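You operate a simulated robot arm through the tools that you are given. There is no shell and no other tool. Be economical: measure what you need, move in short steps, check, and stop when the job is done.

You are at the controls of a simulated two-armed robot. One attempt, no reset.

Task
Jack the half pallet to D25, lower it and roll the jack home.
Fine: lift it clear of the floor; its carton stays aboard.

Only the result counts: the job must be done as asked and must still hold three seconds after the hand-in. Knocking over, shifting, dropping, spilling or breaking anything else fails it.

Robot
Two 7-joint arms with two-finger parallel grippers on one trunk, on a base that drives. Base frame: it is fixed to the floor where the robot stands at the start and does not move with it; the origin is under the middle of the robot, x ahead of it, y to its left, z up. Units: mm, degrees, N and s.
The left shoulder is at the start at [50, 168, 1207], the right one opposite. With the tool pointing down near the work surface each hand reaches from about 100 to 300 mm from the robot's upright axis, wherever it stands, measured 20 degrees to its own side. Places, roughly: carton [750, 1000, 250]; deck of the half pallet [700, 1000, 100]; jack handle [700, -200, 800]; lift lever [400, 0, 700]; pallet jack [700, -100, 200]. Payload 1.57 kg a hand.
Tool frame (each hand has its own): the origin (TCP) lies between the finger pads and is the grasp point; the fingertips stand 30 mm ahead of it; z points along the fingers, y is the line along which they close. The gripper opens to 80 mm. The fingers are 17 mm wide and 12 mm thick; the gripper's body (40 by 82 mm) begins 80 mm behind the TCP.
Orientation is that of the tool frame in the base frame, as a unit quaternion [x, y, z, w]. With the fingers straight down and closing along the base's y, the tool's x points along the base's -x, its y along +y and its z along -z.

Tools
- The arms move only by the tool apply_moves. It takes "left_deltas", "right_deltas" or both (then of equal length, played together; a hand with none holds still); each is a list of rows, each a list of 6 numbers: the shift along the tool's x, y, z in units of 25 mm (1.0 is 25 mm), then the turn, a rotation vector about the tool's x, y, z in units of 5 degrees (1.0 is 5 degrees). In form: [[tx, ty, tz, wx, wy, wz], ...]. A call has 1 to 8 rows; each row shifts and turns the commanded pose from where the row before left it, along the tool's axes as they then stand. "left_claw" and "right_claw" are, for a hand that has rows, the finger opening in cm, from 0 to 8, set as the call begins (left out, the last holds). A call with a number of a shift or a turn outside -1 to 1 is refused whole. Each row takes 0.2 s and may step no farther than 50 mm and 8.6 degrees from the row before; otherwise, or with a gripper value out of range, the whole call is refused. Where a pose cannot be reached the arm comes as near as it can. A force on the tool above 90 N (or 10 N above the force at the start of the call, whichever is more), or a blocked arm, ends the call early, and 0.2 s more pass. Each finger travels about 45 mm/s and halts on what it meets, pressing with about 43 N; the grip force reading is that of the motor and also rises with nothing between the fingers. The clock runs only during rows and for 0.2 s after the last one: add rows that do not move to give the fingers time. It gives the time, the measured TCP pose, the force on the tool (base axes), the opening and the grip force at its end, in the units of the frame above (readings bear some noise), with the torque about the TCP (base axes, N m) and any sound that the robot's microphone picked up.
- Cameras (640 x 400 px; columns grow to the right, rows downward): "scene" is now at [123.1, -9.5, 1403.2]; the picture's right is [-0.12, -0.99, 0.00], its down [-0.70, 0.08, -0.71] and it looks along [0.71, -0.08, -0.70] (base axes); focal length 214 px, centre (320, 200). "left" rides on the left gripper at [72, 7, -122] in its tool frame; the picture's right is [-0.09, 1.00, 0.00], its down [-0.84, -0.08, -0.54] and it looks along [-0.54, -0.05, 0.84] (tool axes); focal length 238 px, centre (320, 200). "right" rides on the right gripper at [72, -7, -122] in its tool frame; the picture's right is [0.09, 1.00, 0.00], its down [-0.84, 0.08, -0.54] and it looks along [-0.54, 0.05, 0.84] (tool axes); focal length 238 px, centre (320, 200). There is no depth. A picture from a camera that has moved, and an enlarged one, comes with that camera's place and axes in the base frame and with its lens.
- grab_frame(camera): a new picture of that camera. The clock stands still meanwhile.
- lift_body(by): slides the trunk up (or, below 0, down) by that many mm; the arms and the scene camera ride with it, the base frame stays. It gives what a move gives, with no picture.
- base_move(legs): drives the robot by 1 to 6 legs, each [ahead, left, turn to the left] in mm, mm and degrees, along the robot's own axes; the way and the turn of a leg run together, so that a leg with both is an arc; at most 1500 mm and 180 degrees a leg. The arms and the cameras ride along, it lands a little off, and it stops where it bumps. It gives what a move gives.
- head_to(pan, tilt): turns the head with the scene camera to pan (to the left, within 80 degrees either way) and tilt (down, from -29 to 69), counted from straight ahead of the robot. It gives what a move gives.
- zoom(camera, box): a new picture of the part [left, top, right, bottom] of that camera's present view, enlarged. The clock stands still meanwhile.
- sign_off(): hands the job in; it is judged then, once.

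Go step by step. Nothing tells you exact positions but the pictures and the camera data: compare them with the known pose of the tool, close in by small moves and look again before you grip or let go. The budget is 120 turns and 108 pictures, counting those below and the enlarged ones. Unless the task says otherwise, let go and move clear before handing in, and close with one line.

The tools are called after "Emit:" by a JSON object that holds its "name" and its "arguments". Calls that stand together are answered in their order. apply_moves: Moves the arms, as the interface text tells. Its arguments: {"type":"object","properties":{"left_deltas":{"type":"array","items":{"type":"array","items":{"type":"number"}}},"left_claw":{"type":"number"},"right_deltas":{"type":"array","items":{"type":"array","items":{"type":"number"}}},"right_claw":{"type":"number"}},"required":[]} The other tools are called the same way: lift_body (by) slides the trunk up or down; base_move (legs) drives the base; head_to (pan, tilt) turns the head that bears the scene camera; grab_frame (camera) takes a picture; zoom (camera, box) takes an enlarged picture of a part of a camera's view; sign_off () hands the job in.

At the start:

```text
t: 0.0
left_position: [456.1, 126.7, 1200.4]
left_tcp_rot: [0.0, 1.0, 0.0, 0.0]
left_force: [-0.2, 0.0, -0.4]
left_ft_torque: [-0.01, -0.05, 0.01]
left_width: 80.2
left_gripper_force: 0.0
right_position: [427.3, -229.2, 1264.8]
right_tcp_rot: [0.002, 1.0, 0.0, 0.001]
right_force: [-0.2, -0.5, 0.2]
right_ft_torque: [0.04, -0.02, 0.02]
right_width: 80.2
right_gripper_force: 0.1
trunk travel left (down, up): [-375.0, 68.0]
robot x, y, heading: [3.3, -0.7, -0.1]
head pan, tilt: [-6.7, 44.5]
```

scene: 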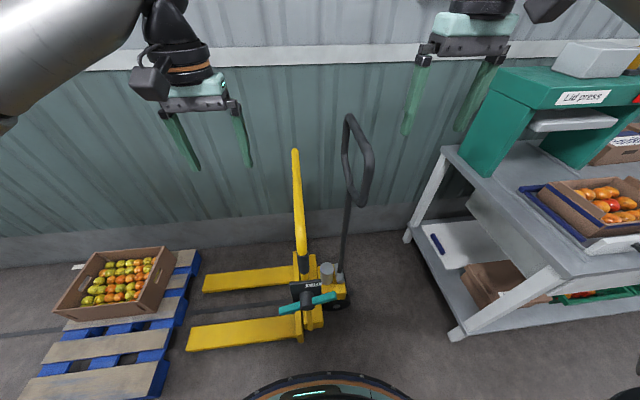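
right: 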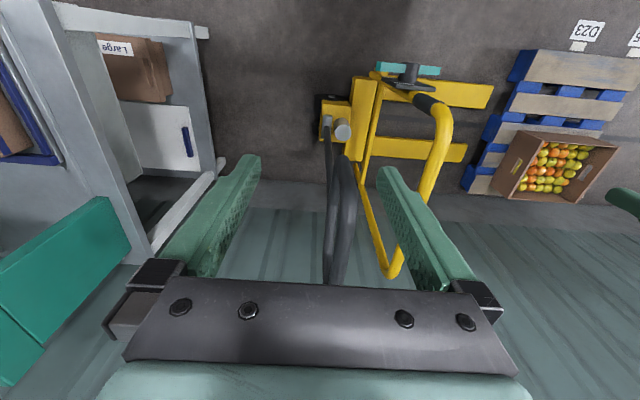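
left: 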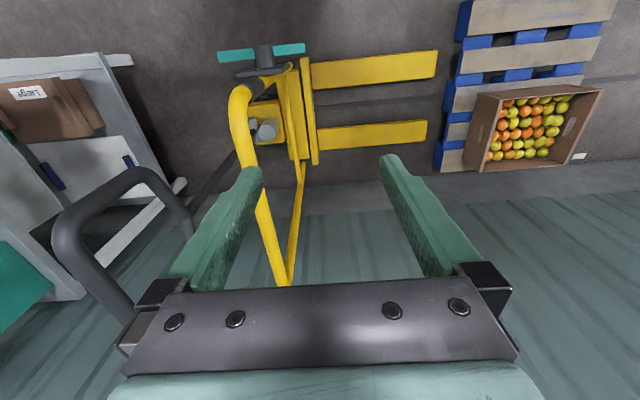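

I see the pallet jack ahead with its forks pointing left towards the half pallet with its carton; bay D23 shows near the pallet. I'll look around for D25 and other details.

Emit:
{"name": "head_to", "arguments": {"pan": 55, "tilt": 35}}

Emit:
{"name": "grab_frame", "arguments": {"camera": "scene"}}

Emit:
{"name": "head_to", "arguments": {"pan": 10, "tilt": 50}}

Emit:
{"name": "grab_frame", "arguments": {"camera": "scene"}}

Emit:
{"name": "head_to", "arguments": {"pan": -60, "tilt": 35}}

Emit:
{"name": "grab_frame", "arguments": {"camera": "scene"}}

```text
t: 1.3
left_position: [455.7, 125.7, 1201.4]
left_tcp_rot: [0.0, 1.0, 0.0, 0.0]
left_force: [-0.5, 0.2, -0.8]
left_ft_torque: [-0.03, 0.01, -0.01]
left_width: 80.0
left_gripper_force: 0.1
right_position: [428.2, -230.0, 1264.5]
right_tcp_rot: [0.0, 1.0, 0.0, 0.002]
right_force: [0.4, 0.1, -0.4]
right_ft_torque: [0.01, 0.01, 0.01]
right_width: 80.2
right_gripper_force: 0.0
trunk travel left (down, up): [-375.0, 68.0]
robot x, y, heading: [1.7, 1.0, -0.0]
head pan, tilt: [55.0, 35.0]
```

```text
104 pictures are left
camera scene: at [92.4, 72.1, 1417.3], right [0.82, -0.57, 0.0], down [-0.33, -0.47, -0.82], along [0.47, 0.67, -0.57], focal length 214 px, centre (320, 200)
```

scene: 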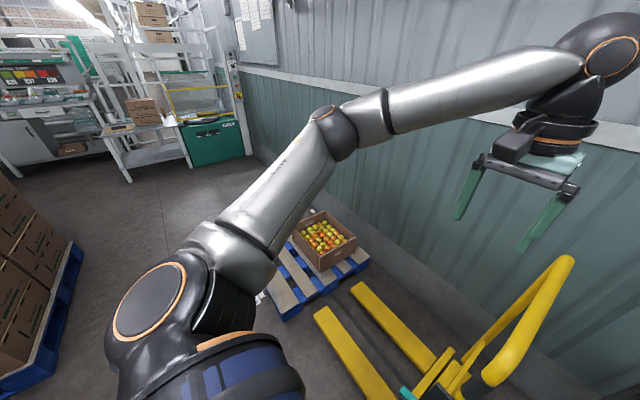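

```text
t: 2.4
left_position: [456.9, 126.5, 1201.5]
left_tcp_rot: [-0.001, 1.0, 0.0, 0.0]
left_force: [-0.5, 0.6, 0.3]
left_ft_torque: [-0.01, 0.0, 0.01]
left_width: 80.0
left_gripper_force: 0.1
right_position: [427.2, -230.3, 1264.9]
right_tcp_rot: [0.001, 1.0, 0.0, 0.001]
right_force: [-0.5, 0.7, 0.5]
right_ft_torque: [-0.04, 0.0, 0.01]
right_width: 80.3
right_gripper_force: 0.1
trunk travel left (down, up): [-375.0, 68.0]
robot x, y, heading: [-0.1, -0.5, 0.3]
head pan, tilt: [10.0, 50.0]
```

```text
103 pictures are left
camera scene: at [117.7, 13.4, 1395.6], right [0.17, -0.98, 0.0], down [-0.75, -0.13, -0.64], along [0.63, 0.11, -0.77], focal length 214 px, centre (320, 200)
```

scene: 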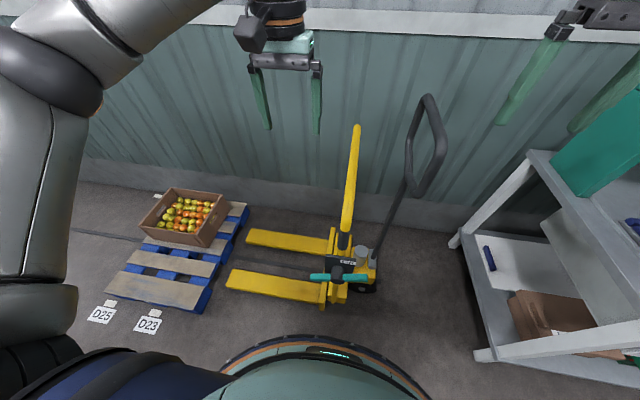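

```text
t: 3.9
left_position: [456.8, 126.4, 1202.1]
left_tcp_rot: [0.0, 1.0, -0.001, 0.0]
left_force: [-0.3, -0.1, -0.4]
left_ft_torque: [0.03, -0.03, -0.01]
left_width: 79.8
left_gripper_force: 0.2
right_position: [427.1, -230.4, 1264.5]
right_tcp_rot: [0.001, 1.0, 0.001, 0.0]
right_force: [0.7, 0.3, 0.4]
right_ft_torque: [-0.02, 0.02, 0.0]
right_width: 79.9
right_gripper_force: 0.1
trunk travel left (down, up): [-375.0, 68.0]
robot x, y, heading: [1.3, 0.8, 0.1]
head pan, tilt: [-60.0, 35.0]
```

```text
102 pictures are left
camera scene: at [86.0, -76.2, 1417.3], right [-0.87, -0.5, 0.0], down [-0.29, 0.5, -0.82], along [0.41, -0.71, -0.57], focal length 214 px, centre (320, 200)
```

scene: 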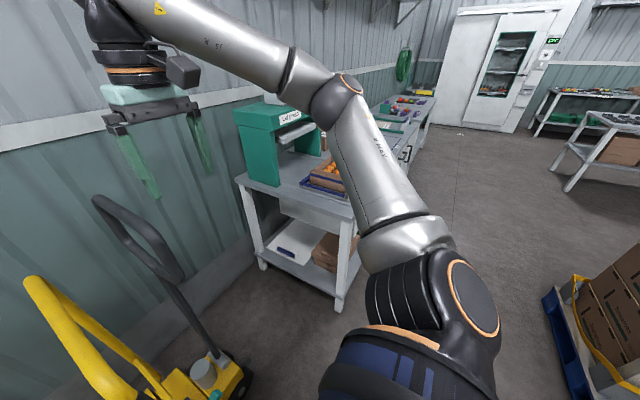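

The labels on the floor read D23 (y≈1030, below the current pallet place) and D25 (y≈1325), so the load goes 300 mm further to +y. I'll enlarge the jack, lever, labels and floor.

Emit:
{"name": "head_to", "arguments": {"pan": 0, "tilt": 55}}

Emit:
{"name": "zoom", "arguments": {"camera": "scene", "box": [180, 60, 460, 340]}}

Emit:
{"name": "head_to", "arguments": {"pan": 40, "tilt": 55}}

Emit:
{"name": "grab_frame", "arguments": {"camera": "scene"}}

Emit:
{"name": "zoom", "arguments": {"camera": "left", "box": [160, 0, 440, 200]}}

Emit:
{"name": "zoom", "arguments": {"camera": "right", "box": [280, 30, 560, 300]}}

```text
t: 5.2
left_position: [458.0, 127.3, 1200.9]
left_tcp_rot: [0.0, 1.0, -0.001, -0.001]
left_force: [0.4, -0.9, -0.7]
left_ft_torque: [0.01, -0.04, -0.01]
left_width: 79.9
left_gripper_force: 0.0
right_position: [427.3, -229.0, 1264.0]
right_tcp_rot: [0.001, 1.0, 0.0, 0.001]
right_force: [0.1, -0.5, 0.0]
right_ft_torque: [0.02, -0.01, -0.01]
right_width: 80.1
right_gripper_force: 0.1
trunk travel left (down, up): [-375.0, 68.0]
robot x, y, heading: [1.2, 0.6, 0.2]
head pan, tilt: [0.0, 55.0]
```

```text
1.43 times, centred on (320, 200) of scene
camera zoom: at [114.0, 0.0, 1389.1], right [0.0, -1.0, 0.0], down [-0.82, 0.0, -0.57], along [0.57, 0.0, -0.82], focal length 306 px, centre (320, 200)
```

zoom: 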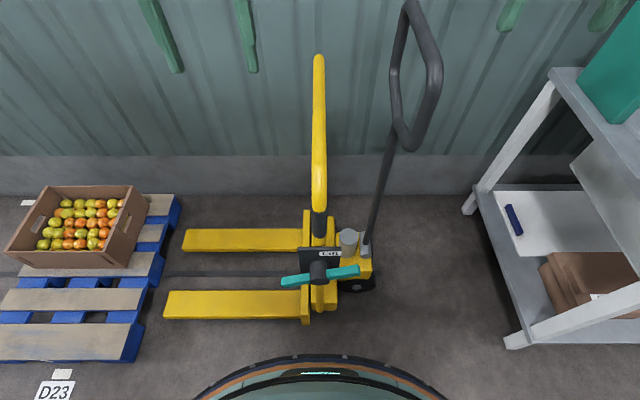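

```text
t: 6.2
left_position: [457.4, 127.0, 1202.0]
left_tcp_rot: [0.0, 1.0, -0.001, 0.001]
left_force: [0.4, 0.3, -0.3]
left_ft_torque: [-0.05, 0.03, 0.01]
left_width: 80.0
left_gripper_force: 0.1
right_position: [428.4, -228.8, 1265.4]
right_tcp_rot: [0.001, 1.0, 0.001, 0.001]
right_force: [0.6, 0.5, 1.3]
right_ft_torque: [-0.01, 0.0, -0.01]
right_width: 80.1
right_gripper_force: 0.0
trunk travel left (down, up): [-375.0, 68.0]
robot x, y, heading: [1.0, -1.5, -0.2]
head pan, tilt: [40.0, 55.0]
```

```text
100 pictures are left
camera scene: at [97.2, 46.3, 1389.0], right [0.64, -0.77, 0.0], down [-0.63, -0.53, -0.57], along [0.44, 0.37, -0.82], focal length 214 px, centre (320, 200)
```

scene: 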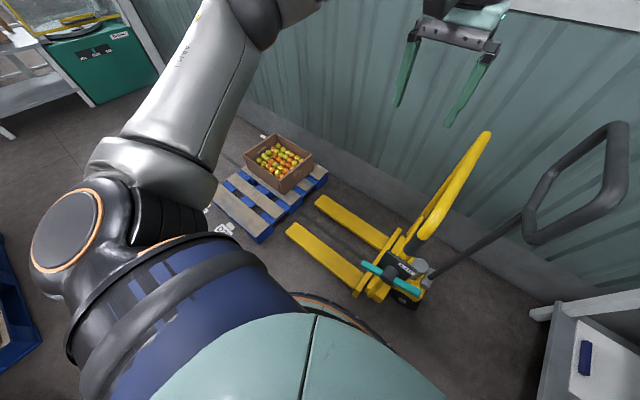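

```text
2.00 times, centred on (300, 100) of left
camera zoom: at [384.0, 132.5, 1323.6], right [0.09, 1.0, 0.0], down [0.84, -0.08, 0.54], along [0.54, -0.05, -0.84], focal length 477 px, centre (360, 400)
```

zoom: 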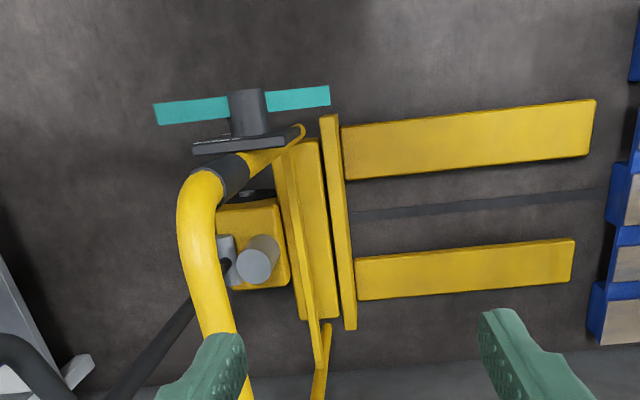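

```text
1.48 times, centred on (420, 165) of right
camera zoom: at [354.9, -237.4, 1386.3], right [-0.09, 1.0, 0.0], down [0.84, 0.08, 0.54], along [0.54, 0.05, -0.84], focal length 353 px, centre (172, 252)
```

zoom: 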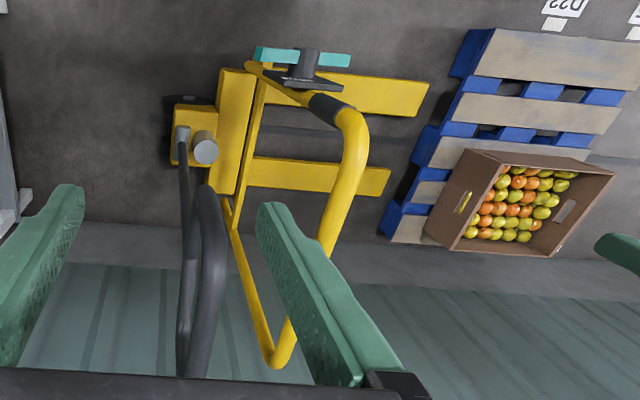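

The lift lever is a teal bar on a hub at about [388, 5, 691], turning about an axis facing me. I'll enlarge the plate for its markings.

Emit:
{"name": "head_to", "arguments": {"pan": 0, "tilt": 60}}

Emit:
{"name": "zoom", "arguments": {"camera": "scene", "box": [270, 170, 380, 240]}}

Emit:
{"name": "zoom", "arguments": {"camera": "scene", "box": [60, 140, 340, 315]}}

Emit:
{"name": "zoom", "arguments": {"camera": "left", "box": [420, 0, 640, 200]}}

```text
t: 7.3
left_position: [455.9, 125.7, 1200.8]
left_tcp_rot: [0.001, 1.0, -0.002, 0.0]
left_force: [0.9, -0.8, 0.9]
left_ft_torque: [-0.04, 0.04, -0.01]
left_width: 79.9
left_gripper_force: 0.0
right_position: [427.2, -230.1, 1264.8]
right_tcp_rot: [0.001, 1.0, 0.0, 0.002]
right_force: [1.1, 0.0, 0.2]
right_ft_torque: [0.02, 0.01, -0.01]
right_width: 80.1
right_gripper_force: 0.1
trunk travel left (down, up): [-375.0, 68.0]
robot x, y, heading: [-0.6, -0.7, -0.3]
head pan, tilt: [0.0, 60.0]
```

```text
5.71 times, centred on (325, 205) of scene
camera zoom: at [108.6, 0.0, 1383.0], right [0.0, -1.0, 0.0], down [-0.87, 0.0, -0.5], along [0.5, 0.0, -0.87], focal length 1226 px, centre (291, 171)
```

zoom: 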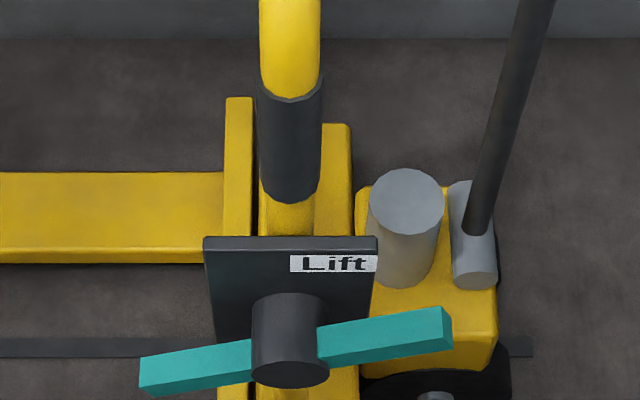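

```text
2.29 times, centred on (200, 228) of scene
camera zoom: at [108.6, 0.0, 1383.0], right [0.0, -1.0, 0.0], down [-0.87, 0.0, -0.5], along [0.5, 0.0, -0.87], focal length 490 px, centre (594, 137)
```

zoom: 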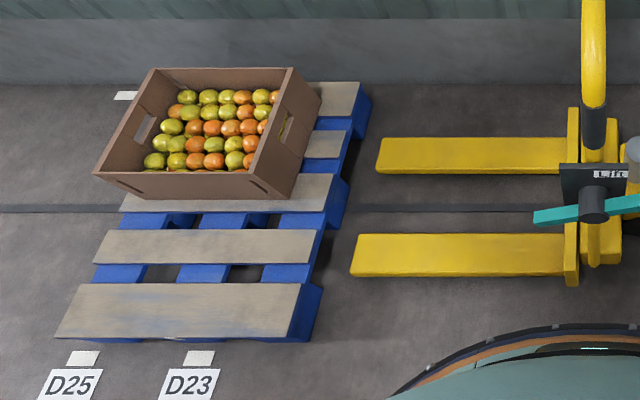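

```text
2.00 times, centred on (530, 100) of left
camera zoom: at [384.0, 132.5, 1323.6], right [0.09, 1.0, 0.0], down [0.84, -0.08, 0.54], along [0.54, -0.05, -0.84], focal length 477 px, centre (-100, 400)
```

zoom: 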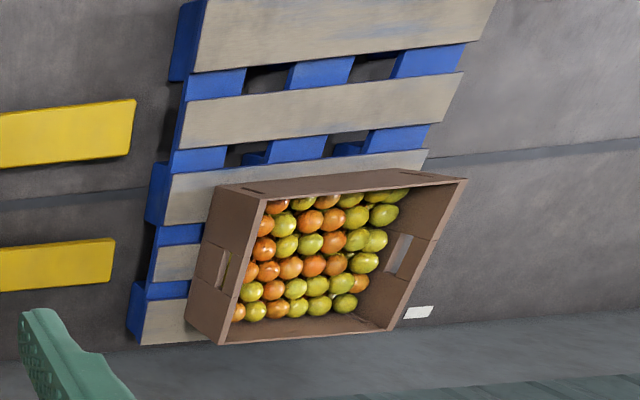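

The jack is guided along a floor line (x≈660), and the yellow hoop's top bar (z≈930, y≈5) is a good rigid thing to grip and roll it by. The lever sits on the same post. I'll shift the robot to the right so that it trails behind the pallet edge, and bring the left hand above the hoop.

Emit:
{"name": "base_move", "arguments": {"legs": [[40, -200, 0]]}}

Emit:
{"name": "apply_moves", "arguments": {"left_deltas": [[0, 1, 0, 0, 0, 0], [0, 1, 0, 0, 0, 0], [0, 1, 0, 0, 0, 0], [0, 0, 0, 0, 0, 0]], "left_claw": 8}}

Emit:
{"name": "head_to", "arguments": {"pan": 30, "tilt": 40}}

Emit:
{"name": "grab_frame", "arguments": {"camera": "scene"}}

Emit:
{"name": "grab_frame", "arguments": {"camera": "left"}}

```text
t: 9.7
left_position: [497.3, -69.9, 1201.1]
left_tcp_rot: [-0.001, 1.0, 0.0, 0.0]
left_force: [0.2, -0.1, 0.1]
left_ft_torque: [-0.01, -0.04, 0.02]
left_width: 80.1
left_gripper_force: 0.0
right_position: [468.4, -425.6, 1264.3]
right_tcp_rot: [-0.001, 1.0, 0.0, 0.001]
right_force: [0.2, -0.1, -0.4]
right_ft_torque: [0.01, -0.01, -0.02]
right_width: 79.9
right_gripper_force: 0.1
trunk travel left (down, up): [-375.0, 68.0]
robot x, y, heading: [41.2, -198.1, 0.1]
head pan, tilt: [0.0, 60.0]
```

```text
t: 10.7
left_position: [496.2, 4.7, 1202.4]
left_tcp_rot: [-0.002, 1.0, 0.001, 0.0]
left_force: [0.8, -0.3, 0.8]
left_ft_torque: [0.03, 0.0, 0.0]
left_width: 80.0
left_gripper_force: 0.1
right_position: [469.4, -426.2, 1264.4]
right_tcp_rot: [-0.001, 1.0, 0.0, 0.001]
right_force: [0.7, 0.0, 0.0]
right_ft_torque: [-0.01, 0.05, -0.01]
right_width: 80.0
right_gripper_force: 0.0
trunk travel left (down, up): [-375.0, 68.0]
robot x, y, heading: [41.7, -196.9, 0.4]
head pan, tilt: [0.0, 60.0]
```

```text
t: 11.6
left_position: [496.9, 5.7, 1203.3]
left_tcp_rot: [-0.002, 1.0, -0.001, 0.0]
left_force: [-0.9, -0.1, -0.2]
left_ft_torque: [-0.01, -0.02, -0.01]
left_width: 79.9
left_gripper_force: 0.1
right_position: [469.6, -426.0, 1264.6]
right_tcp_rot: [-0.001, 1.0, 0.0, 0.001]
right_force: [0.3, -0.4, 0.2]
right_ft_torque: [0.05, 0.01, 0.01]
right_width: 80.2
right_gripper_force: 0.0
trunk travel left (down, up): [-375.0, 68.0]
robot x, y, heading: [43.9, -196.3, -0.0]
head pan, tilt: [30.0, 40.0]
```

```text
94 pictures are left
camera scene: at [156.1, -155.0, 1409.7], right [0.5, -0.86, 0.0], down [-0.56, -0.32, -0.77], along [0.66, 0.39, -0.64], focal length 214 px, centre (320, 200)
```

scene: 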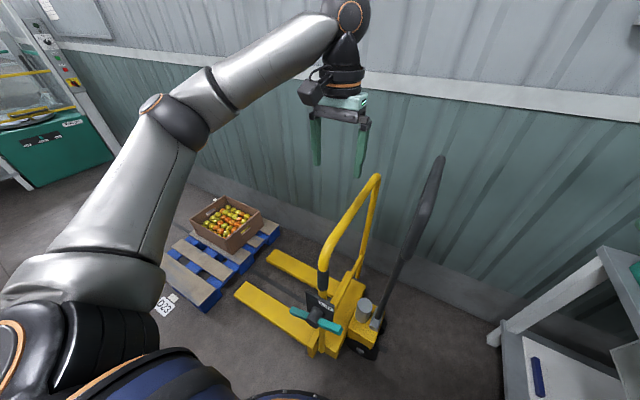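

```text
93 pictures are left
camera left: at [423.3, 11.4, 1324.0], right [0.09, 1.0, 0.0], down [0.84, -0.07, 0.54], along [0.54, -0.05, -0.84], focal length 238 px, centre (320, 200)
```

left: 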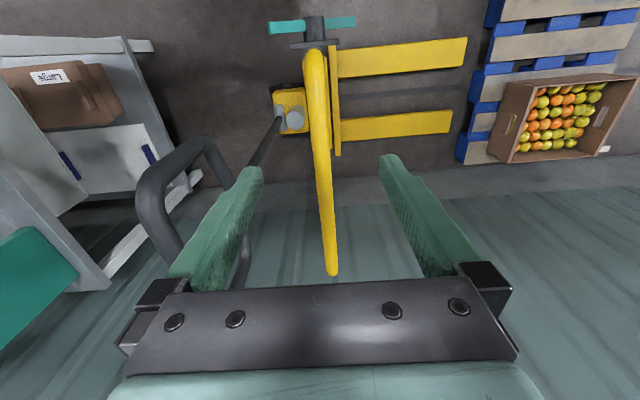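

The hoop's top bar lies neatly between the fingers in line with the TCP. I'll lower by the trunk so that the arm keeps its easy posture, then look.

Emit:
{"name": "lift_body", "arguments": {"by": -200}}

Emit:
{"name": "grab_frame", "arguments": {"camera": "left"}}

Emit:
{"name": "head_to", "arguments": {"pan": -30, "tilt": 30}}

Emit:
{"name": "grab_frame", "arguments": {"camera": "scene"}}

```text
t: 13.8
left_position: [495.1, 5.6, 1002.6]
left_tcp_rot: [-0.002, 1.0, -0.001, 0.0]
left_force: [0.3, -0.5, -0.2]
left_ft_torque: [0.02, -0.02, 0.01]
left_width: 80.0
left_gripper_force: 0.1
right_position: [469.9, -425.9, 1063.5]
right_tcp_rot: [0.0, 1.0, 0.0, 0.002]
right_force: [-0.2, 0.0, 0.1]
right_ft_torque: [0.01, 0.03, -0.03]
right_width: 79.9
right_gripper_force: 0.1
trunk travel left (down, up): [-175.0, 268.0]
robot x, y, heading: [40.2, -195.8, 0.3]
head pan, tilt: [30.0, 40.0]
```

```text
92 pictures are left
camera left: at [423.2, 11.4, 1124.1], right [0.09, 1.0, 0.0], down [0.84, -0.07, 0.54], along [0.54, -0.05, -0.84], focal length 238 px, centre (320, 200)
```

left: 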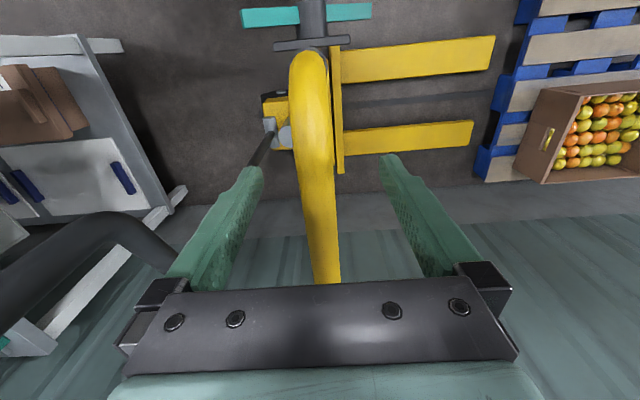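

```text
t: 15.1
left_position: [496.9, 6.6, 1001.2]
left_tcp_rot: [-0.002, 1.0, -0.002, 0.0]
left_force: [-0.2, 0.5, 0.1]
left_ft_torque: [0.05, -0.01, -0.02]
left_width: 79.9
left_gripper_force: 0.0
right_position: [469.2, -425.8, 1064.0]
right_tcp_rot: [-0.001, 1.0, 0.0, 0.001]
right_force: [-0.3, 0.2, 0.0]
right_ft_torque: [0.02, 0.01, 0.02]
right_width: 80.2
right_gripper_force: 0.1
trunk travel left (down, up): [-175.0, 268.0]
robot x, y, heading: [41.2, -196.0, 0.4]
head pan, tilt: [-30.0, 30.0]
```

```text
91 pictures are left
camera scene: at [161.2, -242.6, 1225.1], right [-0.5, -0.87, 0.0], down [-0.43, 0.25, -0.87], along [0.75, -0.43, -0.5], focal length 214 px, centre (320, 200)
```

scene: 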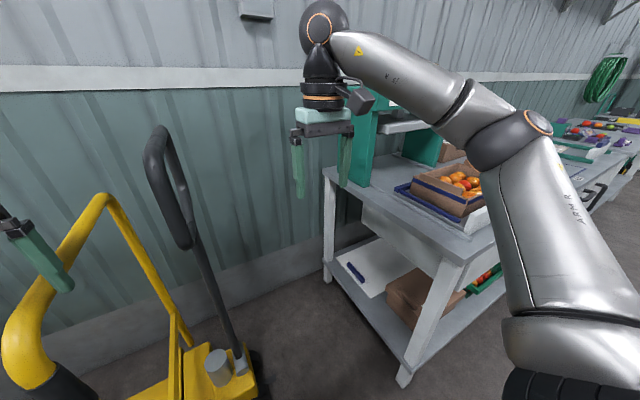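

Both hands stand clear of the table and the jack handle. I'll lower another 65 mm to straddle the bar.

Emit:
{"name": "lift_body", "arguments": {"by": -65}}

Emit:
{"name": "head_to", "arguments": {"pan": 30, "tilt": 30}}

Emit:
{"name": "zoom", "arguments": {"camera": "scene", "box": [200, 80, 480, 400]}}

Emit:
{"name": "grab_frame", "arguments": {"camera": "left"}}

```text
t: 16.1
left_position: [495.8, 4.2, 936.8]
left_tcp_rot: [-0.002, 1.0, 0.0, 0.0]
left_force: [-0.7, -0.8, 0.0]
left_ft_torque: [-0.03, 0.01, -0.03]
left_width: 80.0
left_gripper_force: 0.0
right_position: [468.2, -425.2, 999.1]
right_tcp_rot: [0.0, 1.0, 0.0, 0.001]
right_force: [0.1, 0.5, 0.0]
right_ft_torque: [-0.02, 0.01, 0.01]
right_width: 80.1
right_gripper_force: 0.1
trunk travel left (down, up): [-110.0, 333.0]
robot x, y, heading: [41.3, -200.7, 0.3]
head pan, tilt: [-30.0, 30.0]
```

```text
t: 17.4
left_position: [495.4, 6.3, 936.0]
left_tcp_rot: [-0.002, 1.0, -0.001, 0.0]
left_force: [0.1, -0.3, -0.1]
left_ft_torque: [0.0, 0.01, -0.02]
left_width: 80.1
left_gripper_force: 0.0
right_position: [468.4, -426.1, 999.3]
right_tcp_rot: [0.0, 1.0, 0.0, 0.001]
right_force: [-0.7, -0.8, 0.2]
right_ft_torque: [0.0, 0.0, 0.01]
right_width: 80.0
right_gripper_force: 0.1
trunk travel left (down, up): [-110.0, 333.0]
robot x, y, heading: [40.4, -199.0, 0.4]
head pan, tilt: [30.0, 30.0]
```

```text
1.25 times, centred on (340, 240) of scene
camera zoom: at [160.8, -152.3, 1160.1], right [0.5, -0.86, 0.0], down [-0.43, -0.25, -0.87], along [0.75, 0.44, -0.5], focal length 268 px, centre (295, 150)
```

zoom: 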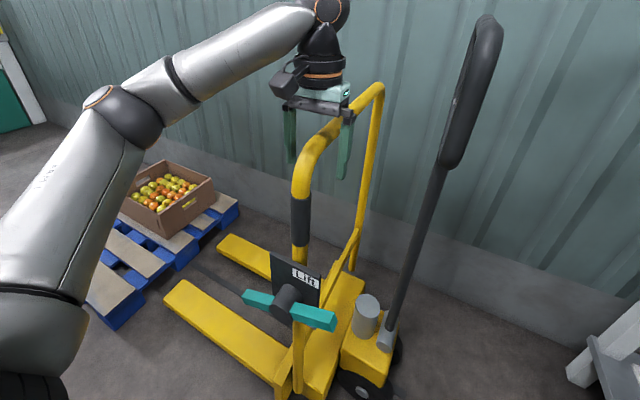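

```text
89 pictures are left
camera left: at [423.3, 11.4, 1059.0], right [0.09, 1.0, 0.0], down [0.84, -0.07, 0.54], along [0.54, -0.05, -0.84], focal length 238 px, centre (320, 200)
```

left: 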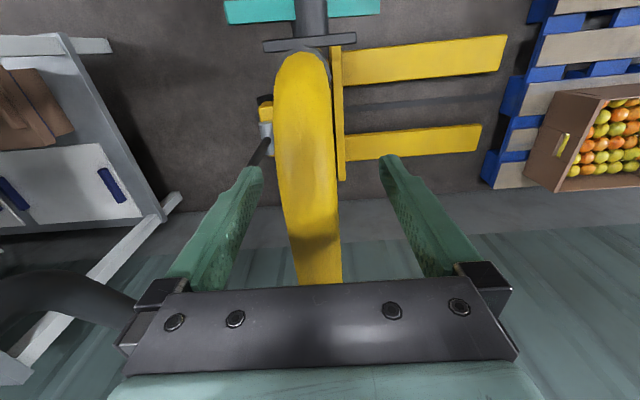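

The bar's centre is about 9 mm to the right of the TCP; I'll centre on it and then close gently.

Emit:
{"name": "apply_moves", "arguments": {"left_deltas": [[0, -0.35, 0, 0, 0, 0], [0, 0, 0, 0, 0, 0]], "left_claw": 5.5}}

Emit:
{"name": "grab_frame", "arguments": {"camera": "left"}}

```text
t: 18.0
left_position: [497.6, -3.9, 936.5]
left_tcp_rot: [-0.002, 1.0, -0.001, 0.0]
left_force: [0.2, -1.0, -0.6]
left_ft_torque: [-0.01, 0.05, 0.0]
left_width: 54.8
left_gripper_force: 0.1
right_position: [470.0, -426.2, 999.1]
right_tcp_rot: [-0.001, 1.0, 0.0, 0.001]
right_force: [0.1, 0.5, -0.8]
right_ft_torque: [-0.01, 0.04, -0.02]
right_width: 80.1
right_gripper_force: 0.0
trunk travel left (down, up): [-110.0, 333.0]
robot x, y, heading: [45.8, -202.1, 0.4]
head pan, tilt: [30.0, 30.0]
```

```text
88 pictures are left
camera left: at [423.3, 1.8, 1058.8], right [0.09, 1.0, 0.0], down [0.84, -0.07, 0.54], along [0.54, -0.05, -0.84], focal length 238 px, centre (320, 200)
```

left: 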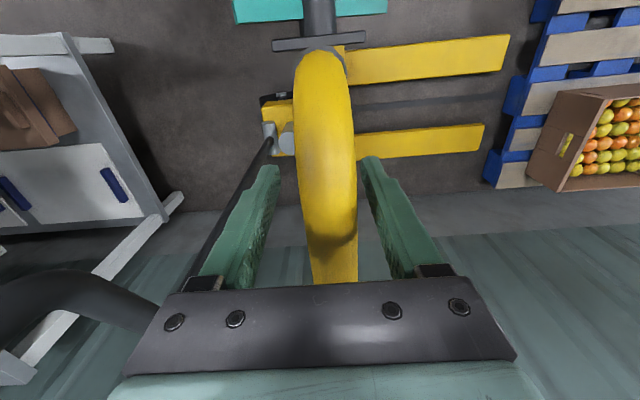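

Slightly overshot; I'll shift back 4 mm and close on the bar.

Emit:
{"name": "apply_moves", "arguments": {"left_deltas": [[0, 0.15, 0, 0, 0, 0], [0, 0, 0, 0, 0, 0], [0, 0, 0, 0, 0, 0], [0, 0, 0, 0, 0, 0]], "left_claw": 0}}

Emit:
{"name": "grab_frame", "arguments": {"camera": "left"}}

```text
t: 19.0
left_position: [496.4, 0.7, 937.3]
left_tcp_rot: [-0.002, 1.0, -0.001, -0.001]
left_force: [0.0, 5.3, -0.1]
left_ft_torque: [-0.09, 0.18, 0.0]
left_width: 27.6
left_gripper_force: 35.0
right_position: [467.7, -425.4, 1000.2]
right_tcp_rot: [0.0, 1.0, 0.0, 0.001]
right_force: [-0.2, -0.1, -0.1]
right_ft_torque: [-0.02, 0.0, 0.01]
right_width: 80.0
right_gripper_force: 0.1
trunk travel left (down, up): [-110.0, 333.0]
robot x, y, heading: [41.2, -193.5, 0.3]
head pan, tilt: [30.0, 30.0]
```

```text
87 pictures are left
camera left: at [423.3, 6.8, 1059.2], right [0.09, 1.0, 0.0], down [0.84, -0.07, 0.54], along [0.54, -0.05, -0.84], focal length 238 px, centre (320, 200)
```

left: 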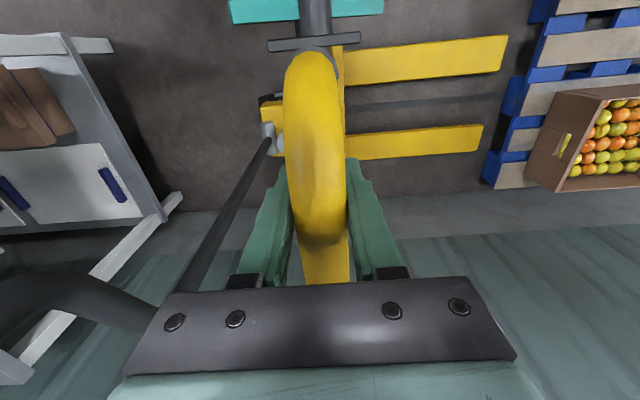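

The bar is firmly held (home: TCP y ≈ 0). I'll try rolling the jack 100 mm left with the base.

Emit:
{"name": "base_move", "arguments": {"legs": [[0, 100, 0]]}}

Emit:
{"name": "grab_frame", "arguments": {"camera": "scene"}}

```text
t: 20.5
left_position: [495.8, 98.1, 938.0]
left_tcp_rot: [-0.004, 1.0, -0.001, 0.0]
left_force: [3.6, 5.5, 2.7]
left_ft_torque: [0.01, 0.22, 0.09]
left_width: 27.9
left_gripper_force: 37.9
right_position: [469.3, -326.9, 1000.2]
right_tcp_rot: [-0.001, 1.0, 0.0, 0.0]
right_force: [0.6, 0.0, -1.1]
right_ft_torque: [0.0, 0.02, -0.02]
right_width: 80.1
right_gripper_force: 0.0
trunk travel left (down, up): [-110.0, 333.0]
robot x, y, heading: [37.1, -106.9, 0.3]
head pan, tilt: [30.0, 30.0]
```

```text
86 pictures are left
camera scene: at [160.5, -54.9, 1160.1], right [0.5, -0.86, 0.0], down [-0.43, -0.25, -0.87], along [0.75, 0.44, -0.5], focal length 214 px, centre (320, 200)
```

scene: 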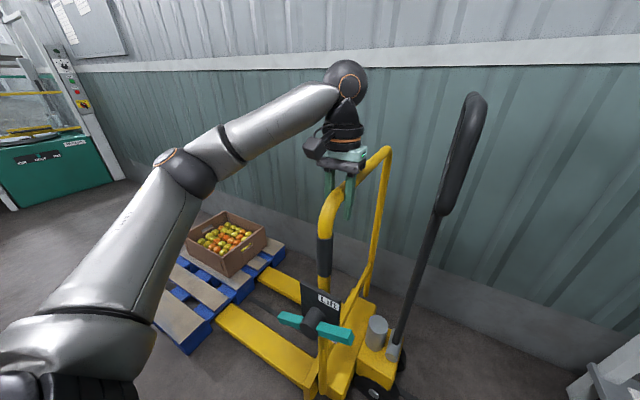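

The jack rolls easily. Before entering, I'll check fork alignment with the pallet openings.

Emit:
{"name": "head_to", "arguments": {"pan": 30, "tilt": 50}}

Emit:
{"name": "zoom", "arguments": {"camera": "scene", "box": [130, 80, 400, 300]}}

Emit:
{"name": "zoom", "arguments": {"camera": "left", "box": [320, 0, 640, 200]}}

```text
t: 21.4
left_position: [496.8, 98.4, 937.0]
left_tcp_rot: [-0.004, 1.0, 0.0, 0.0]
left_force: [1.6, 2.0, 0.4]
left_ft_torque: [-0.06, 0.03, -0.25]
left_width: 27.5
left_gripper_force: 37.5
right_position: [468.0, -329.5, 999.7]
right_tcp_rot: [-0.002, 1.0, 0.0, 0.002]
right_force: [-0.7, -0.8, 0.0]
right_ft_torque: [0.01, 0.0, 0.02]
right_width: 80.1
right_gripper_force: 0.2
trunk travel left (down, up): [-110.0, 333.0]
robot x, y, heading: [37.6, -100.8, 0.2]
head pan, tilt: [30.0, 50.0]
```

```text
1.82 times, centred on (265, 190) of scene
camera zoom: at [148.9, -62.0, 1130.6], right [0.5, -0.86, 0.0], down [-0.66, -0.39, -0.64], along [0.56, 0.32, -0.77], focal length 390 px, centre (420, 218)
```

zoom: 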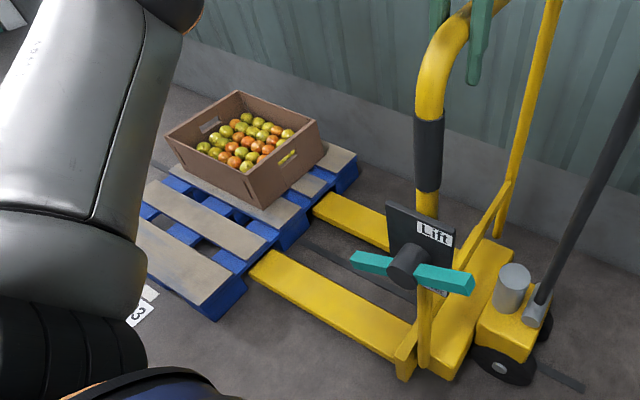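

```text
2.00 times, centred on (480, 100) of left
camera zoom: at [423.0, 103.7, 1059.3], right [0.08, 1.0, 0.0], down [0.84, -0.07, 0.54], along [0.54, -0.05, -0.84], focal length 477 px, centre (0, 400)
```

zoom: 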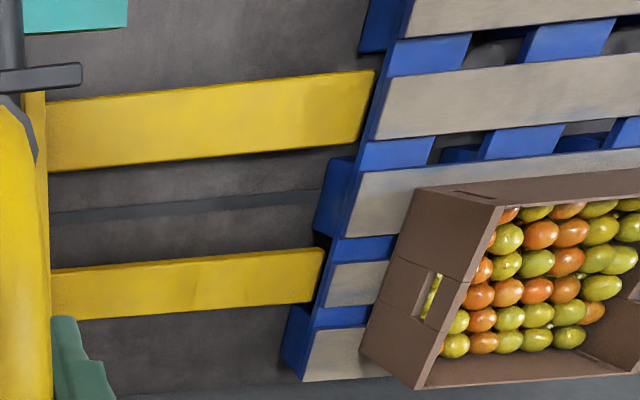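

The forks line up with the pockets between the blue blocks; a "Lower" label also shows beneath the lever's right end. I roll in 200 mm and check.

Emit:
{"name": "base_move", "arguments": {"legs": [[0, 200, 0]]}}

Emit:
{"name": "zoom", "arguments": {"camera": "scene", "box": [130, 80, 400, 300]}}

Emit:
{"name": "zoom", "arguments": {"camera": "left", "box": [320, 0, 640, 200]}}

```text
t: 23.8
left_position: [494.5, 301.4, 936.4]
left_tcp_rot: [-0.006, 1.0, 0.001, 0.001]
left_force: [6.9, 5.7, 3.2]
left_ft_torque: [0.07, 0.77, -0.18]
left_width: 27.9
left_gripper_force: 37.7
right_position: [468.5, -125.0, 999.1]
right_tcp_rot: [-0.002, 1.0, 0.001, 0.0]
right_force: [-0.1, -1.0, -0.4]
right_ft_torque: [0.02, -0.01, 0.0]
right_width: 80.0
right_gripper_force: 0.1
trunk travel left (down, up): [-110.0, 333.0]
robot x, y, heading: [39.3, 103.0, 0.4]
head pan, tilt: [30.0, 50.0]
```

```text
1.82 times, centred on (265, 190) of scene
camera zoom: at [148.2, 141.1, 1130.5], right [0.5, -0.86, 0.0], down [-0.66, -0.39, -0.64], along [0.55, 0.32, -0.77], focal length 390 px, centre (420, 218)
```

zoom: 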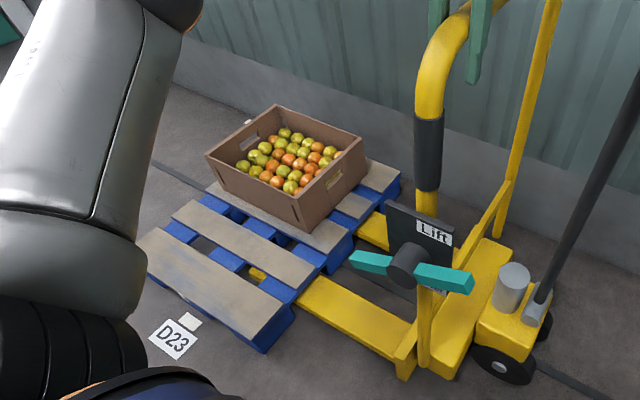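

```text
2.00 times, centred on (480, 100) of left
camera zoom: at [422.5, 307.1, 1059.3], right [0.08, 1.0, 0.0], down [0.84, -0.07, 0.54], along [0.54, -0.04, -0.84], focal length 477 px, centre (0, 400)
```

zoom: 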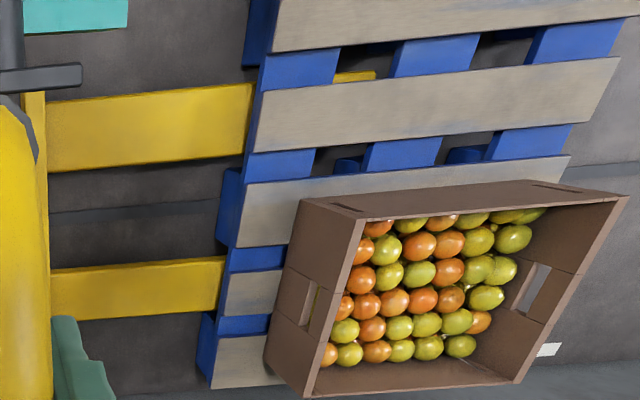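

Forks enter cleanly. About 375 mm remain from the backrest to the pallet; I'll go 250 mm and then check again.

Emit:
{"name": "base_move", "arguments": {"legs": [[0, 250, 0]]}}

Emit:
{"name": "zoom", "arguments": {"camera": "scene", "box": [130, 80, 400, 300]}}

Emit:
{"name": "zoom", "arguments": {"camera": "left", "box": [320, 0, 640, 200]}}

```text
t: 26.5
left_position: [495.0, 544.4, 936.6]
left_tcp_rot: [-0.007, 1.0, 0.0, 0.002]
left_force: [15.6, 7.2, 5.7]
left_ft_torque: [0.01, 0.74, -0.48]
left_width: 27.9
left_gripper_force: 38.1
right_position: [468.2, 116.8, 999.2]
right_tcp_rot: [-0.002, 1.0, 0.0, 0.0]
right_force: [-0.3, 0.8, -0.5]
right_ft_torque: [0.03, 0.02, 0.01]
right_width: 79.8
right_gripper_force: 0.0
trunk travel left (down, up): [-110.0, 333.0]
robot x, y, heading: [37.0, 343.3, 0.2]
head pan, tilt: [30.0, 50.0]
```

```text
1.82 times, centred on (265, 190) of scene
camera zoom: at [147.5, 382.8, 1130.4], right [0.51, -0.86, 0.0], down [-0.66, -0.39, -0.64], along [0.55, 0.32, -0.77], focal length 390 px, centre (420, 218)
```

zoom: 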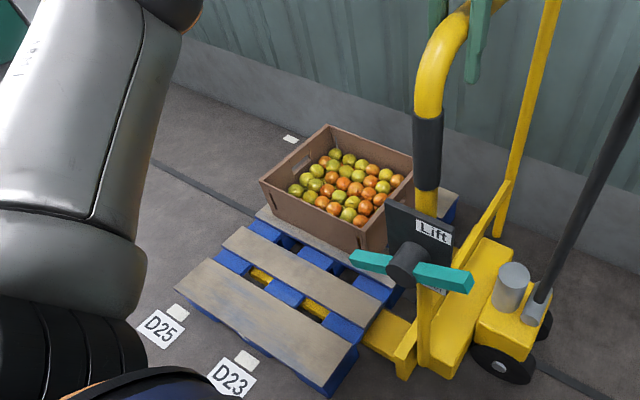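

```text
2.00 times, centred on (480, 100) of left
camera zoom: at [421.7, 549.7, 1059.4], right [0.08, 1.0, 0.0], down [0.84, -0.07, 0.54], along [0.54, -0.04, -0.84], focal length 477 px, centre (0, 400)
```

zoom: 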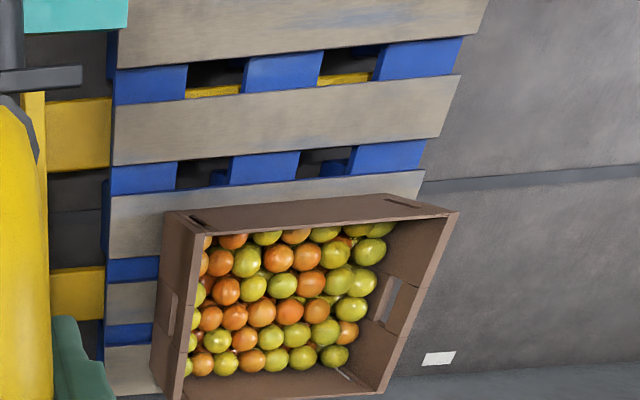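

Gap to the backrest is now about 110 mm; I'll go 70 mm more.

Emit:
{"name": "base_move", "arguments": {"legs": [[5, 70, 0]]}}

Emit:
{"name": "head_to", "arguments": {"pan": 20, "tilt": 60}}

Emit:
{"name": "grab_frame", "arguments": {"camera": "scene"}}

Emit:
{"name": "grab_frame", "arguments": {"camera": "left"}}

```text
t: 27.8
left_position: [495.0, 606.9, 936.4]
left_tcp_rot: [-0.001, 1.0, 0.001, -0.001]
left_force: [-27.2, -12.6, -18.0]
left_ft_torque: [0.42, -0.45, -0.01]
left_width: 27.5
left_gripper_force: 38.1
right_position: [469.8, 182.4, 1000.6]
right_tcp_rot: [-0.003, 1.0, 0.001, 0.001]
right_force: [-0.5, -0.8, 0.1]
right_ft_torque: [0.01, -0.02, -0.02]
right_width: 80.2
right_gripper_force: 0.0
trunk travel left (down, up): [-110.0, 333.0]
robot x, y, heading: [44.7, 409.4, 0.1]
head pan, tilt: [30.0, 50.0]
```

```text
t: 28.5
left_position: [495.0, 607.9, 938.0]
left_tcp_rot: [0.0, 1.0, 0.001, -0.002]
left_force: [-8.4, -4.6, 1.2]
left_ft_torque: [0.05, -0.42, -0.02]
left_width: 27.8
left_gripper_force: 38.6
right_position: [470.2, 183.1, 998.4]
right_tcp_rot: [-0.001, 1.0, 0.0, 0.001]
right_force: [0.1, -0.1, 0.7]
right_ft_torque: [0.02, -0.02, -0.02]
right_width: 79.8
right_gripper_force: 0.0
trunk travel left (down, up): [-110.0, 333.0]
robot x, y, heading: [42.5, 412.6, 0.5]
head pan, tilt: [20.0, 60.0]
```

```text
79 pictures are left
camera scene: at [146.1, 433.7, 1118.2], right [0.35, -0.94, 0.0], down [-0.81, -0.3, -0.5], along [0.47, 0.17, -0.87], focal length 214 px, centre (320, 200)
```

scene: 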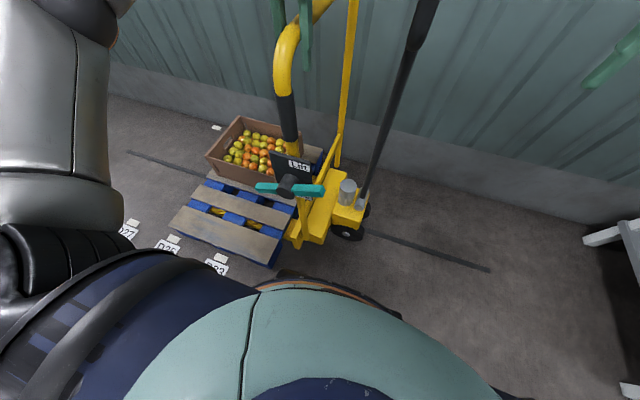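

```text
78 pictures are left
camera left: at [423.3, 613.3, 1060.0], right [0.09, 1.0, 0.0], down [0.84, -0.08, 0.54], along [0.54, -0.05, -0.84], focal length 238 px, centre (320, 200)
```

left: 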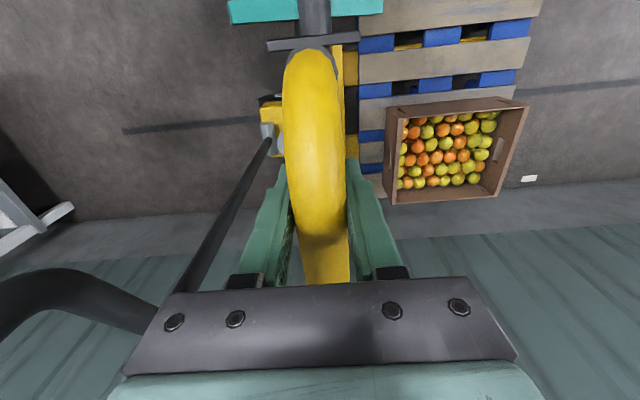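

The forks are in to their near full length with the pallet unmoved. I'll release the hoop, raise the hand and look at the lever closely.

Emit:
{"name": "apply_moves", "arguments": {"left_deltas": [[0, 0, 0, 0, 0, 0], [0, 0, 0, 0, 0, 0], [0, 0, 0, 0, 0, 0], [0, 0, -1, 0, 0, 0], [0, 0, -1, 0, 0, 0], [0, 0, -1, 0, 0, 0], [0, 0, -1, 0, 0, 0], [0, 0, -1, 0, 0, 0]], "left_claw": 8}}

Emit:
{"name": "apply_moves", "arguments": {"left_deltas": [[1, 1, 0, 0, 0, 0], [1, 1, 0, 0, 0, 0], [1, 1, 0, 0, 0, 0], [1, 0.5, 0, 0, 0, 0], [0.4, 0, 0, 0, 0, 0], [0, 0, 0, 0, 0, 0]], "left_claw": 0}}

Emit:
{"name": "grab_frame", "arguments": {"camera": "left"}}

Emit:
{"name": "zoom", "arguments": {"camera": "scene", "box": [230, 130, 370, 220]}}

```text
t: 30.3
left_position: [497.4, 607.1, 1060.5]
left_tcp_rot: [-0.002, 1.0, 0.0, -0.002]
left_force: [-0.7, 0.2, -0.2]
left_ft_torque: [0.02, 0.01, -0.01]
left_width: 80.2
left_gripper_force: 0.2
right_position: [471.0, 183.8, 998.9]
right_tcp_rot: [-0.001, 1.0, 0.0, 0.001]
right_force: [0.4, 0.4, -0.4]
right_ft_torque: [-0.01, 0.0, -0.01]
right_width: 80.1
right_gripper_force: 0.0
trunk travel left (down, up): [-110.0, 333.0]
robot x, y, heading: [43.3, 411.9, 0.2]
head pan, tilt: [20.0, 60.0]
```

```text
t: 31.7
left_position: [386.2, 695.7, 1061.2]
left_tcp_rot: [-0.001, 1.0, 0.0, -0.002]
left_force: [-0.2, 0.5, 0.2]
left_ft_torque: [-0.02, 0.01, -0.02]
left_width: 0.2
left_gripper_force: 21.3
right_position: [471.8, 184.4, 999.5]
right_tcp_rot: [-0.002, 1.0, 0.0, 0.001]
right_force: [0.6, -0.5, 0.4]
right_ft_torque: [0.02, 0.0, -0.02]
right_width: 80.0
right_gripper_force: 0.1
trunk travel left (down, up): [-110.0, 333.0]
robot x, y, heading: [42.6, 407.6, 0.2]
head pan, tilt: [20.0, 60.0]
```

```text
77 pictures are left
camera left: at [313.9, 701.8, 1184.3], right [0.09, 1.0, 0.0], down [0.84, -0.08, 0.54], along [0.54, -0.05, -0.84], focal length 238 px, centre (320, 200)
```

left: 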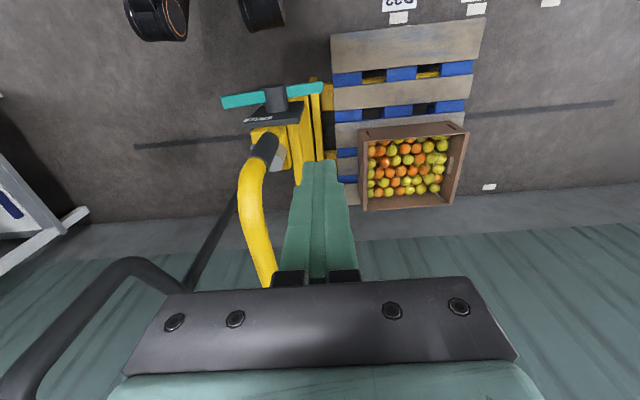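

```text
4.44 times, centred on (300, 175) of scene
camera zoom: at [147.0, 434.0, 1118.0], right [0.35, -0.94, 0.0], down [-0.81, -0.3, -0.5], along [0.47, 0.17, -0.87], focal length 953 px, centre (409, 311)
```

zoom: 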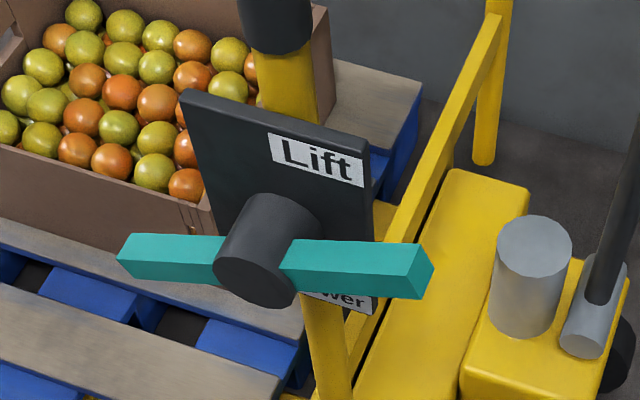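

The lever's left end lies at about [380, 697, 645]; pushing it down raises the right end to "Lift". I'll tilt the closed fingers slightly, lower the trunk, and come down over that end.

Emit:
{"name": "lift_body", "arguments": {"by": -105}}

Emit:
{"name": "apply_moves", "arguments": {"left_deltas": [[0.3, 0.3, 0, 1, 0, 0], [0, 0, 0, 1, 0, 0], [0, 0, 0, 1, 0, 0], [0, 0, 0, 0, 0, 0]]}}

Emit:
{"name": "apply_moves", "arguments": {"left_deltas": [[0, 0.25, 0.97, 0, 0, 0], [0, 0.25, 0.97, 0, 0, 0], [0, 0.25, 0.97, 0, 0, 0], [0, 0.25, 0.97, 0, 0, 0], [0, 0.25, 0.97, 0, 0, 0], [0, 0.25, 0.97, 0, 0, 0], [0, 0.25, 0.97, 0, 0, 0], [0, 0, 0, 0, 0, 0]]}}

Emit:
{"name": "grab_frame", "arguments": {"camera": "left"}}

Emit:
{"name": "grab_frame", "arguments": {"camera": "scene"}}

```text
t: 33.1
left_position: [387.1, 696.6, 957.3]
left_tcp_rot: [-0.001, 1.0, -0.001, -0.002]
left_force: [0.3, -0.4, 0.0]
left_ft_torque: [0.03, -0.03, -0.01]
left_width: 0.0
left_gripper_force: 21.0
right_position: [471.3, 183.4, 893.8]
right_tcp_rot: [-0.001, 1.0, 0.0, 0.001]
right_force: [-0.3, -0.4, 0.2]
right_ft_torque: [0.04, 0.0, -0.01]
right_width: 79.9
right_gripper_force: 0.0
trunk travel left (down, up): [-5.0, 438.0]
robot x, y, heading: [42.8, 413.1, 0.2]
head pan, tilt: [20.0, 60.0]
```

```text
t: 34.1
left_position: [379.5, 703.6, 956.3]
left_tcp_rot: [-0.002, 0.991, -0.132, -0.002]
left_force: [0.3, 0.0, 0.4]
left_ft_torque: [-0.03, 0.03, 0.02]
left_width: 0.0
left_gripper_force: 21.2
right_position: [471.8, 182.8, 894.7]
right_tcp_rot: [-0.002, 1.0, 0.0, 0.002]
right_force: [-0.2, -1.0, -0.2]
right_ft_torque: [0.05, -0.02, 0.02]
right_width: 80.1
right_gripper_force: 0.0
trunk travel left (down, up): [-5.0, 438.0]
robot x, y, heading: [43.3, 412.0, 0.2]
head pan, tilt: [20.0, 60.0]
```

```text
t: 35.9
left_position: [379.3, 700.4, 782.1]
left_tcp_rot: [-0.001, 0.991, -0.131, -0.001]
left_force: [0.1, -0.1, 0.4]
left_ft_torque: [-0.02, 0.0, -0.01]
left_width: 0.0
left_gripper_force: 21.1
right_position: [471.8, 183.5, 894.9]
right_tcp_rot: [-0.002, 1.0, 0.0, 0.001]
right_force: [0.3, -0.5, 0.7]
right_ft_torque: [0.0, -0.03, -0.04]
right_width: 79.8
right_gripper_force: 0.1
trunk travel left (down, up): [-5.0, 438.0]
robot x, y, heading: [41.0, 411.1, 0.3]
head pan, tilt: [20.0, 60.0]
```

```text
75 pictures are left
camera left: at [307.4, 737.0, 898.3], right [0.09, 0.96, -0.26], down [0.84, 0.07, 0.54], along [0.54, -0.26, -0.8], focal length 238 px, centre (320, 200)
```

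left: 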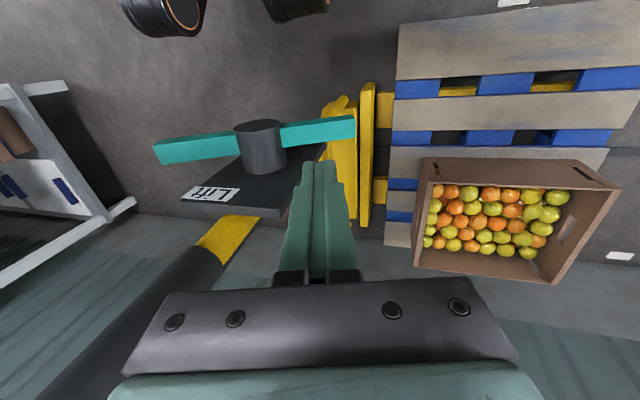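

```text
74 pictures are left
camera scene: at [147.0, 434.1, 1013.0], right [0.35, -0.94, 0.0], down [-0.81, -0.3, -0.5], along [0.47, 0.17, -0.87], focal length 214 px, centre (320, 200)
```

scene: 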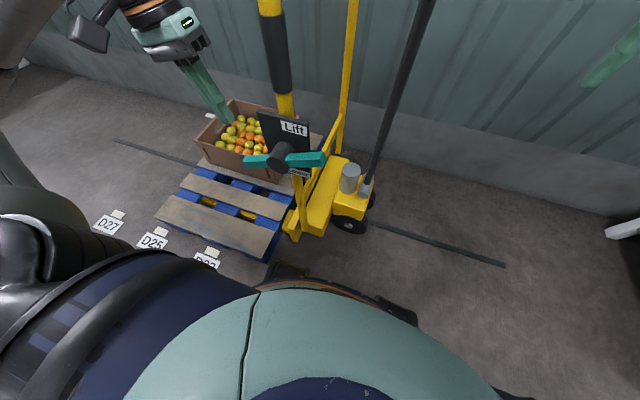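

The tip will land close to the lever's outer end; I'll shift 10 mm inward and press down about 110 mm in total.

Emit:
{"name": "apply_moves", "arguments": {"left_deltas": [[0, -0.39, 0.1, 0, 0, 0], [0, 0.25, 0.97, 0, 0, 0], [0, 0.25, 0.97, 0, 0, 0], [0, 0.25, 0.97, 0, 0, 0], [0, 0.13, 0.5, 0, 0, 0], [0, 0, 0, 0, 0, 0]]}}

Emit:
{"name": "grab_frame", "arguments": {"camera": "left"}}

```text
t: 37.3
left_position: [378.6, 691.3, 695.1]
left_tcp_rot: [-0.001, 0.991, -0.131, -0.001]
left_force: [0.3, -0.2, -0.4]
left_ft_torque: [0.03, 0.02, 0.0]
left_width: 0.3
left_gripper_force: 21.5
right_position: [470.7, 182.9, 894.9]
right_tcp_rot: [-0.002, 1.0, 0.0, 0.001]
right_force: [0.2, 0.0, -0.1]
right_ft_torque: [0.01, 0.04, 0.01]
right_width: 80.1
right_gripper_force: 0.0
trunk travel left (down, up): [-5.0, 438.0]
robot x, y, heading: [40.9, 407.6, 0.4]
head pan, tilt: [20.0, 60.0]
```

```text
73 pictures are left
camera left: at [306.1, 727.6, 811.4], right [0.09, 0.96, -0.26], down [0.84, 0.07, 0.54], along [0.54, -0.26, -0.8], focal length 238 px, centre (320, 200)
```

left: 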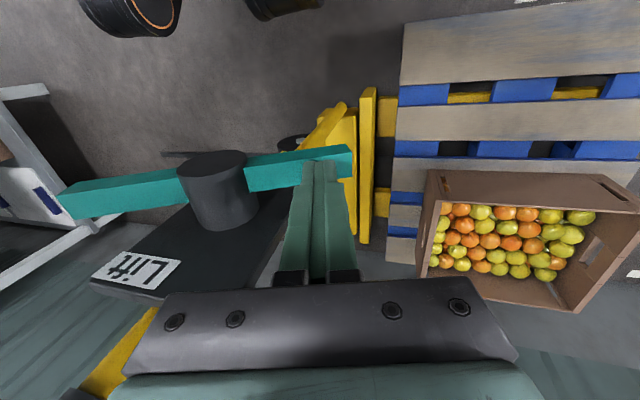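

The fingertips are just above the bar. Press down 25 mm.

Emit:
{"name": "apply_moves", "arguments": {"left_deltas": [[0, 0.13, 0.5, 0, 0, 0], [0, 0.13, 0.5, 0, 0, 0], [0, 0, 0, 0, 0, 0]]}}

Emit:
{"name": "grab_frame", "arguments": {"camera": "left"}}

```text
t: 37.9
left_position: [377.9, 687.9, 687.0]
left_tcp_rot: [0.002, 0.99, -0.138, 0.016]
left_force: [-19.5, -0.5, 41.9]
left_ft_torque: [-0.76, 0.31, -0.34]
left_width: 0.0
left_gripper_force: 21.3
right_position: [469.4, 183.9, 895.8]
right_tcp_rot: [-0.004, 1.0, 0.001, 0.001]
right_force: [-0.9, -0.4, 0.9]
right_ft_torque: [0.01, -0.04, 0.0]
right_width: 80.0
right_gripper_force: 0.0
trunk travel left (down, up): [-5.0, 438.0]
robot x, y, heading: [40.8, 412.3, 0.4]
head pan, tilt: [20.0, 60.0]
stopped in row 3 (left hand): the force on the tool passed its limit at 101 N (the readings are from after the stop); the commanded pose is now the measured one
```

```text
72 pictures are left
camera left: at [302.2, 727.7, 800.1], right [0.1, 0.96, -0.27], down [0.82, 0.07, 0.57], along [0.56, -0.28, -0.78], focal length 238 px, centre (320, 200)
```

left: 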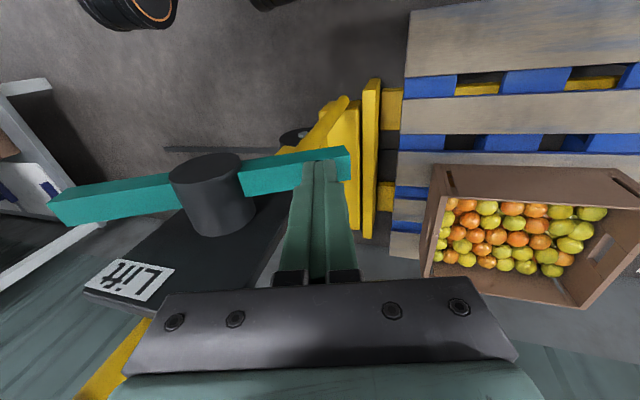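

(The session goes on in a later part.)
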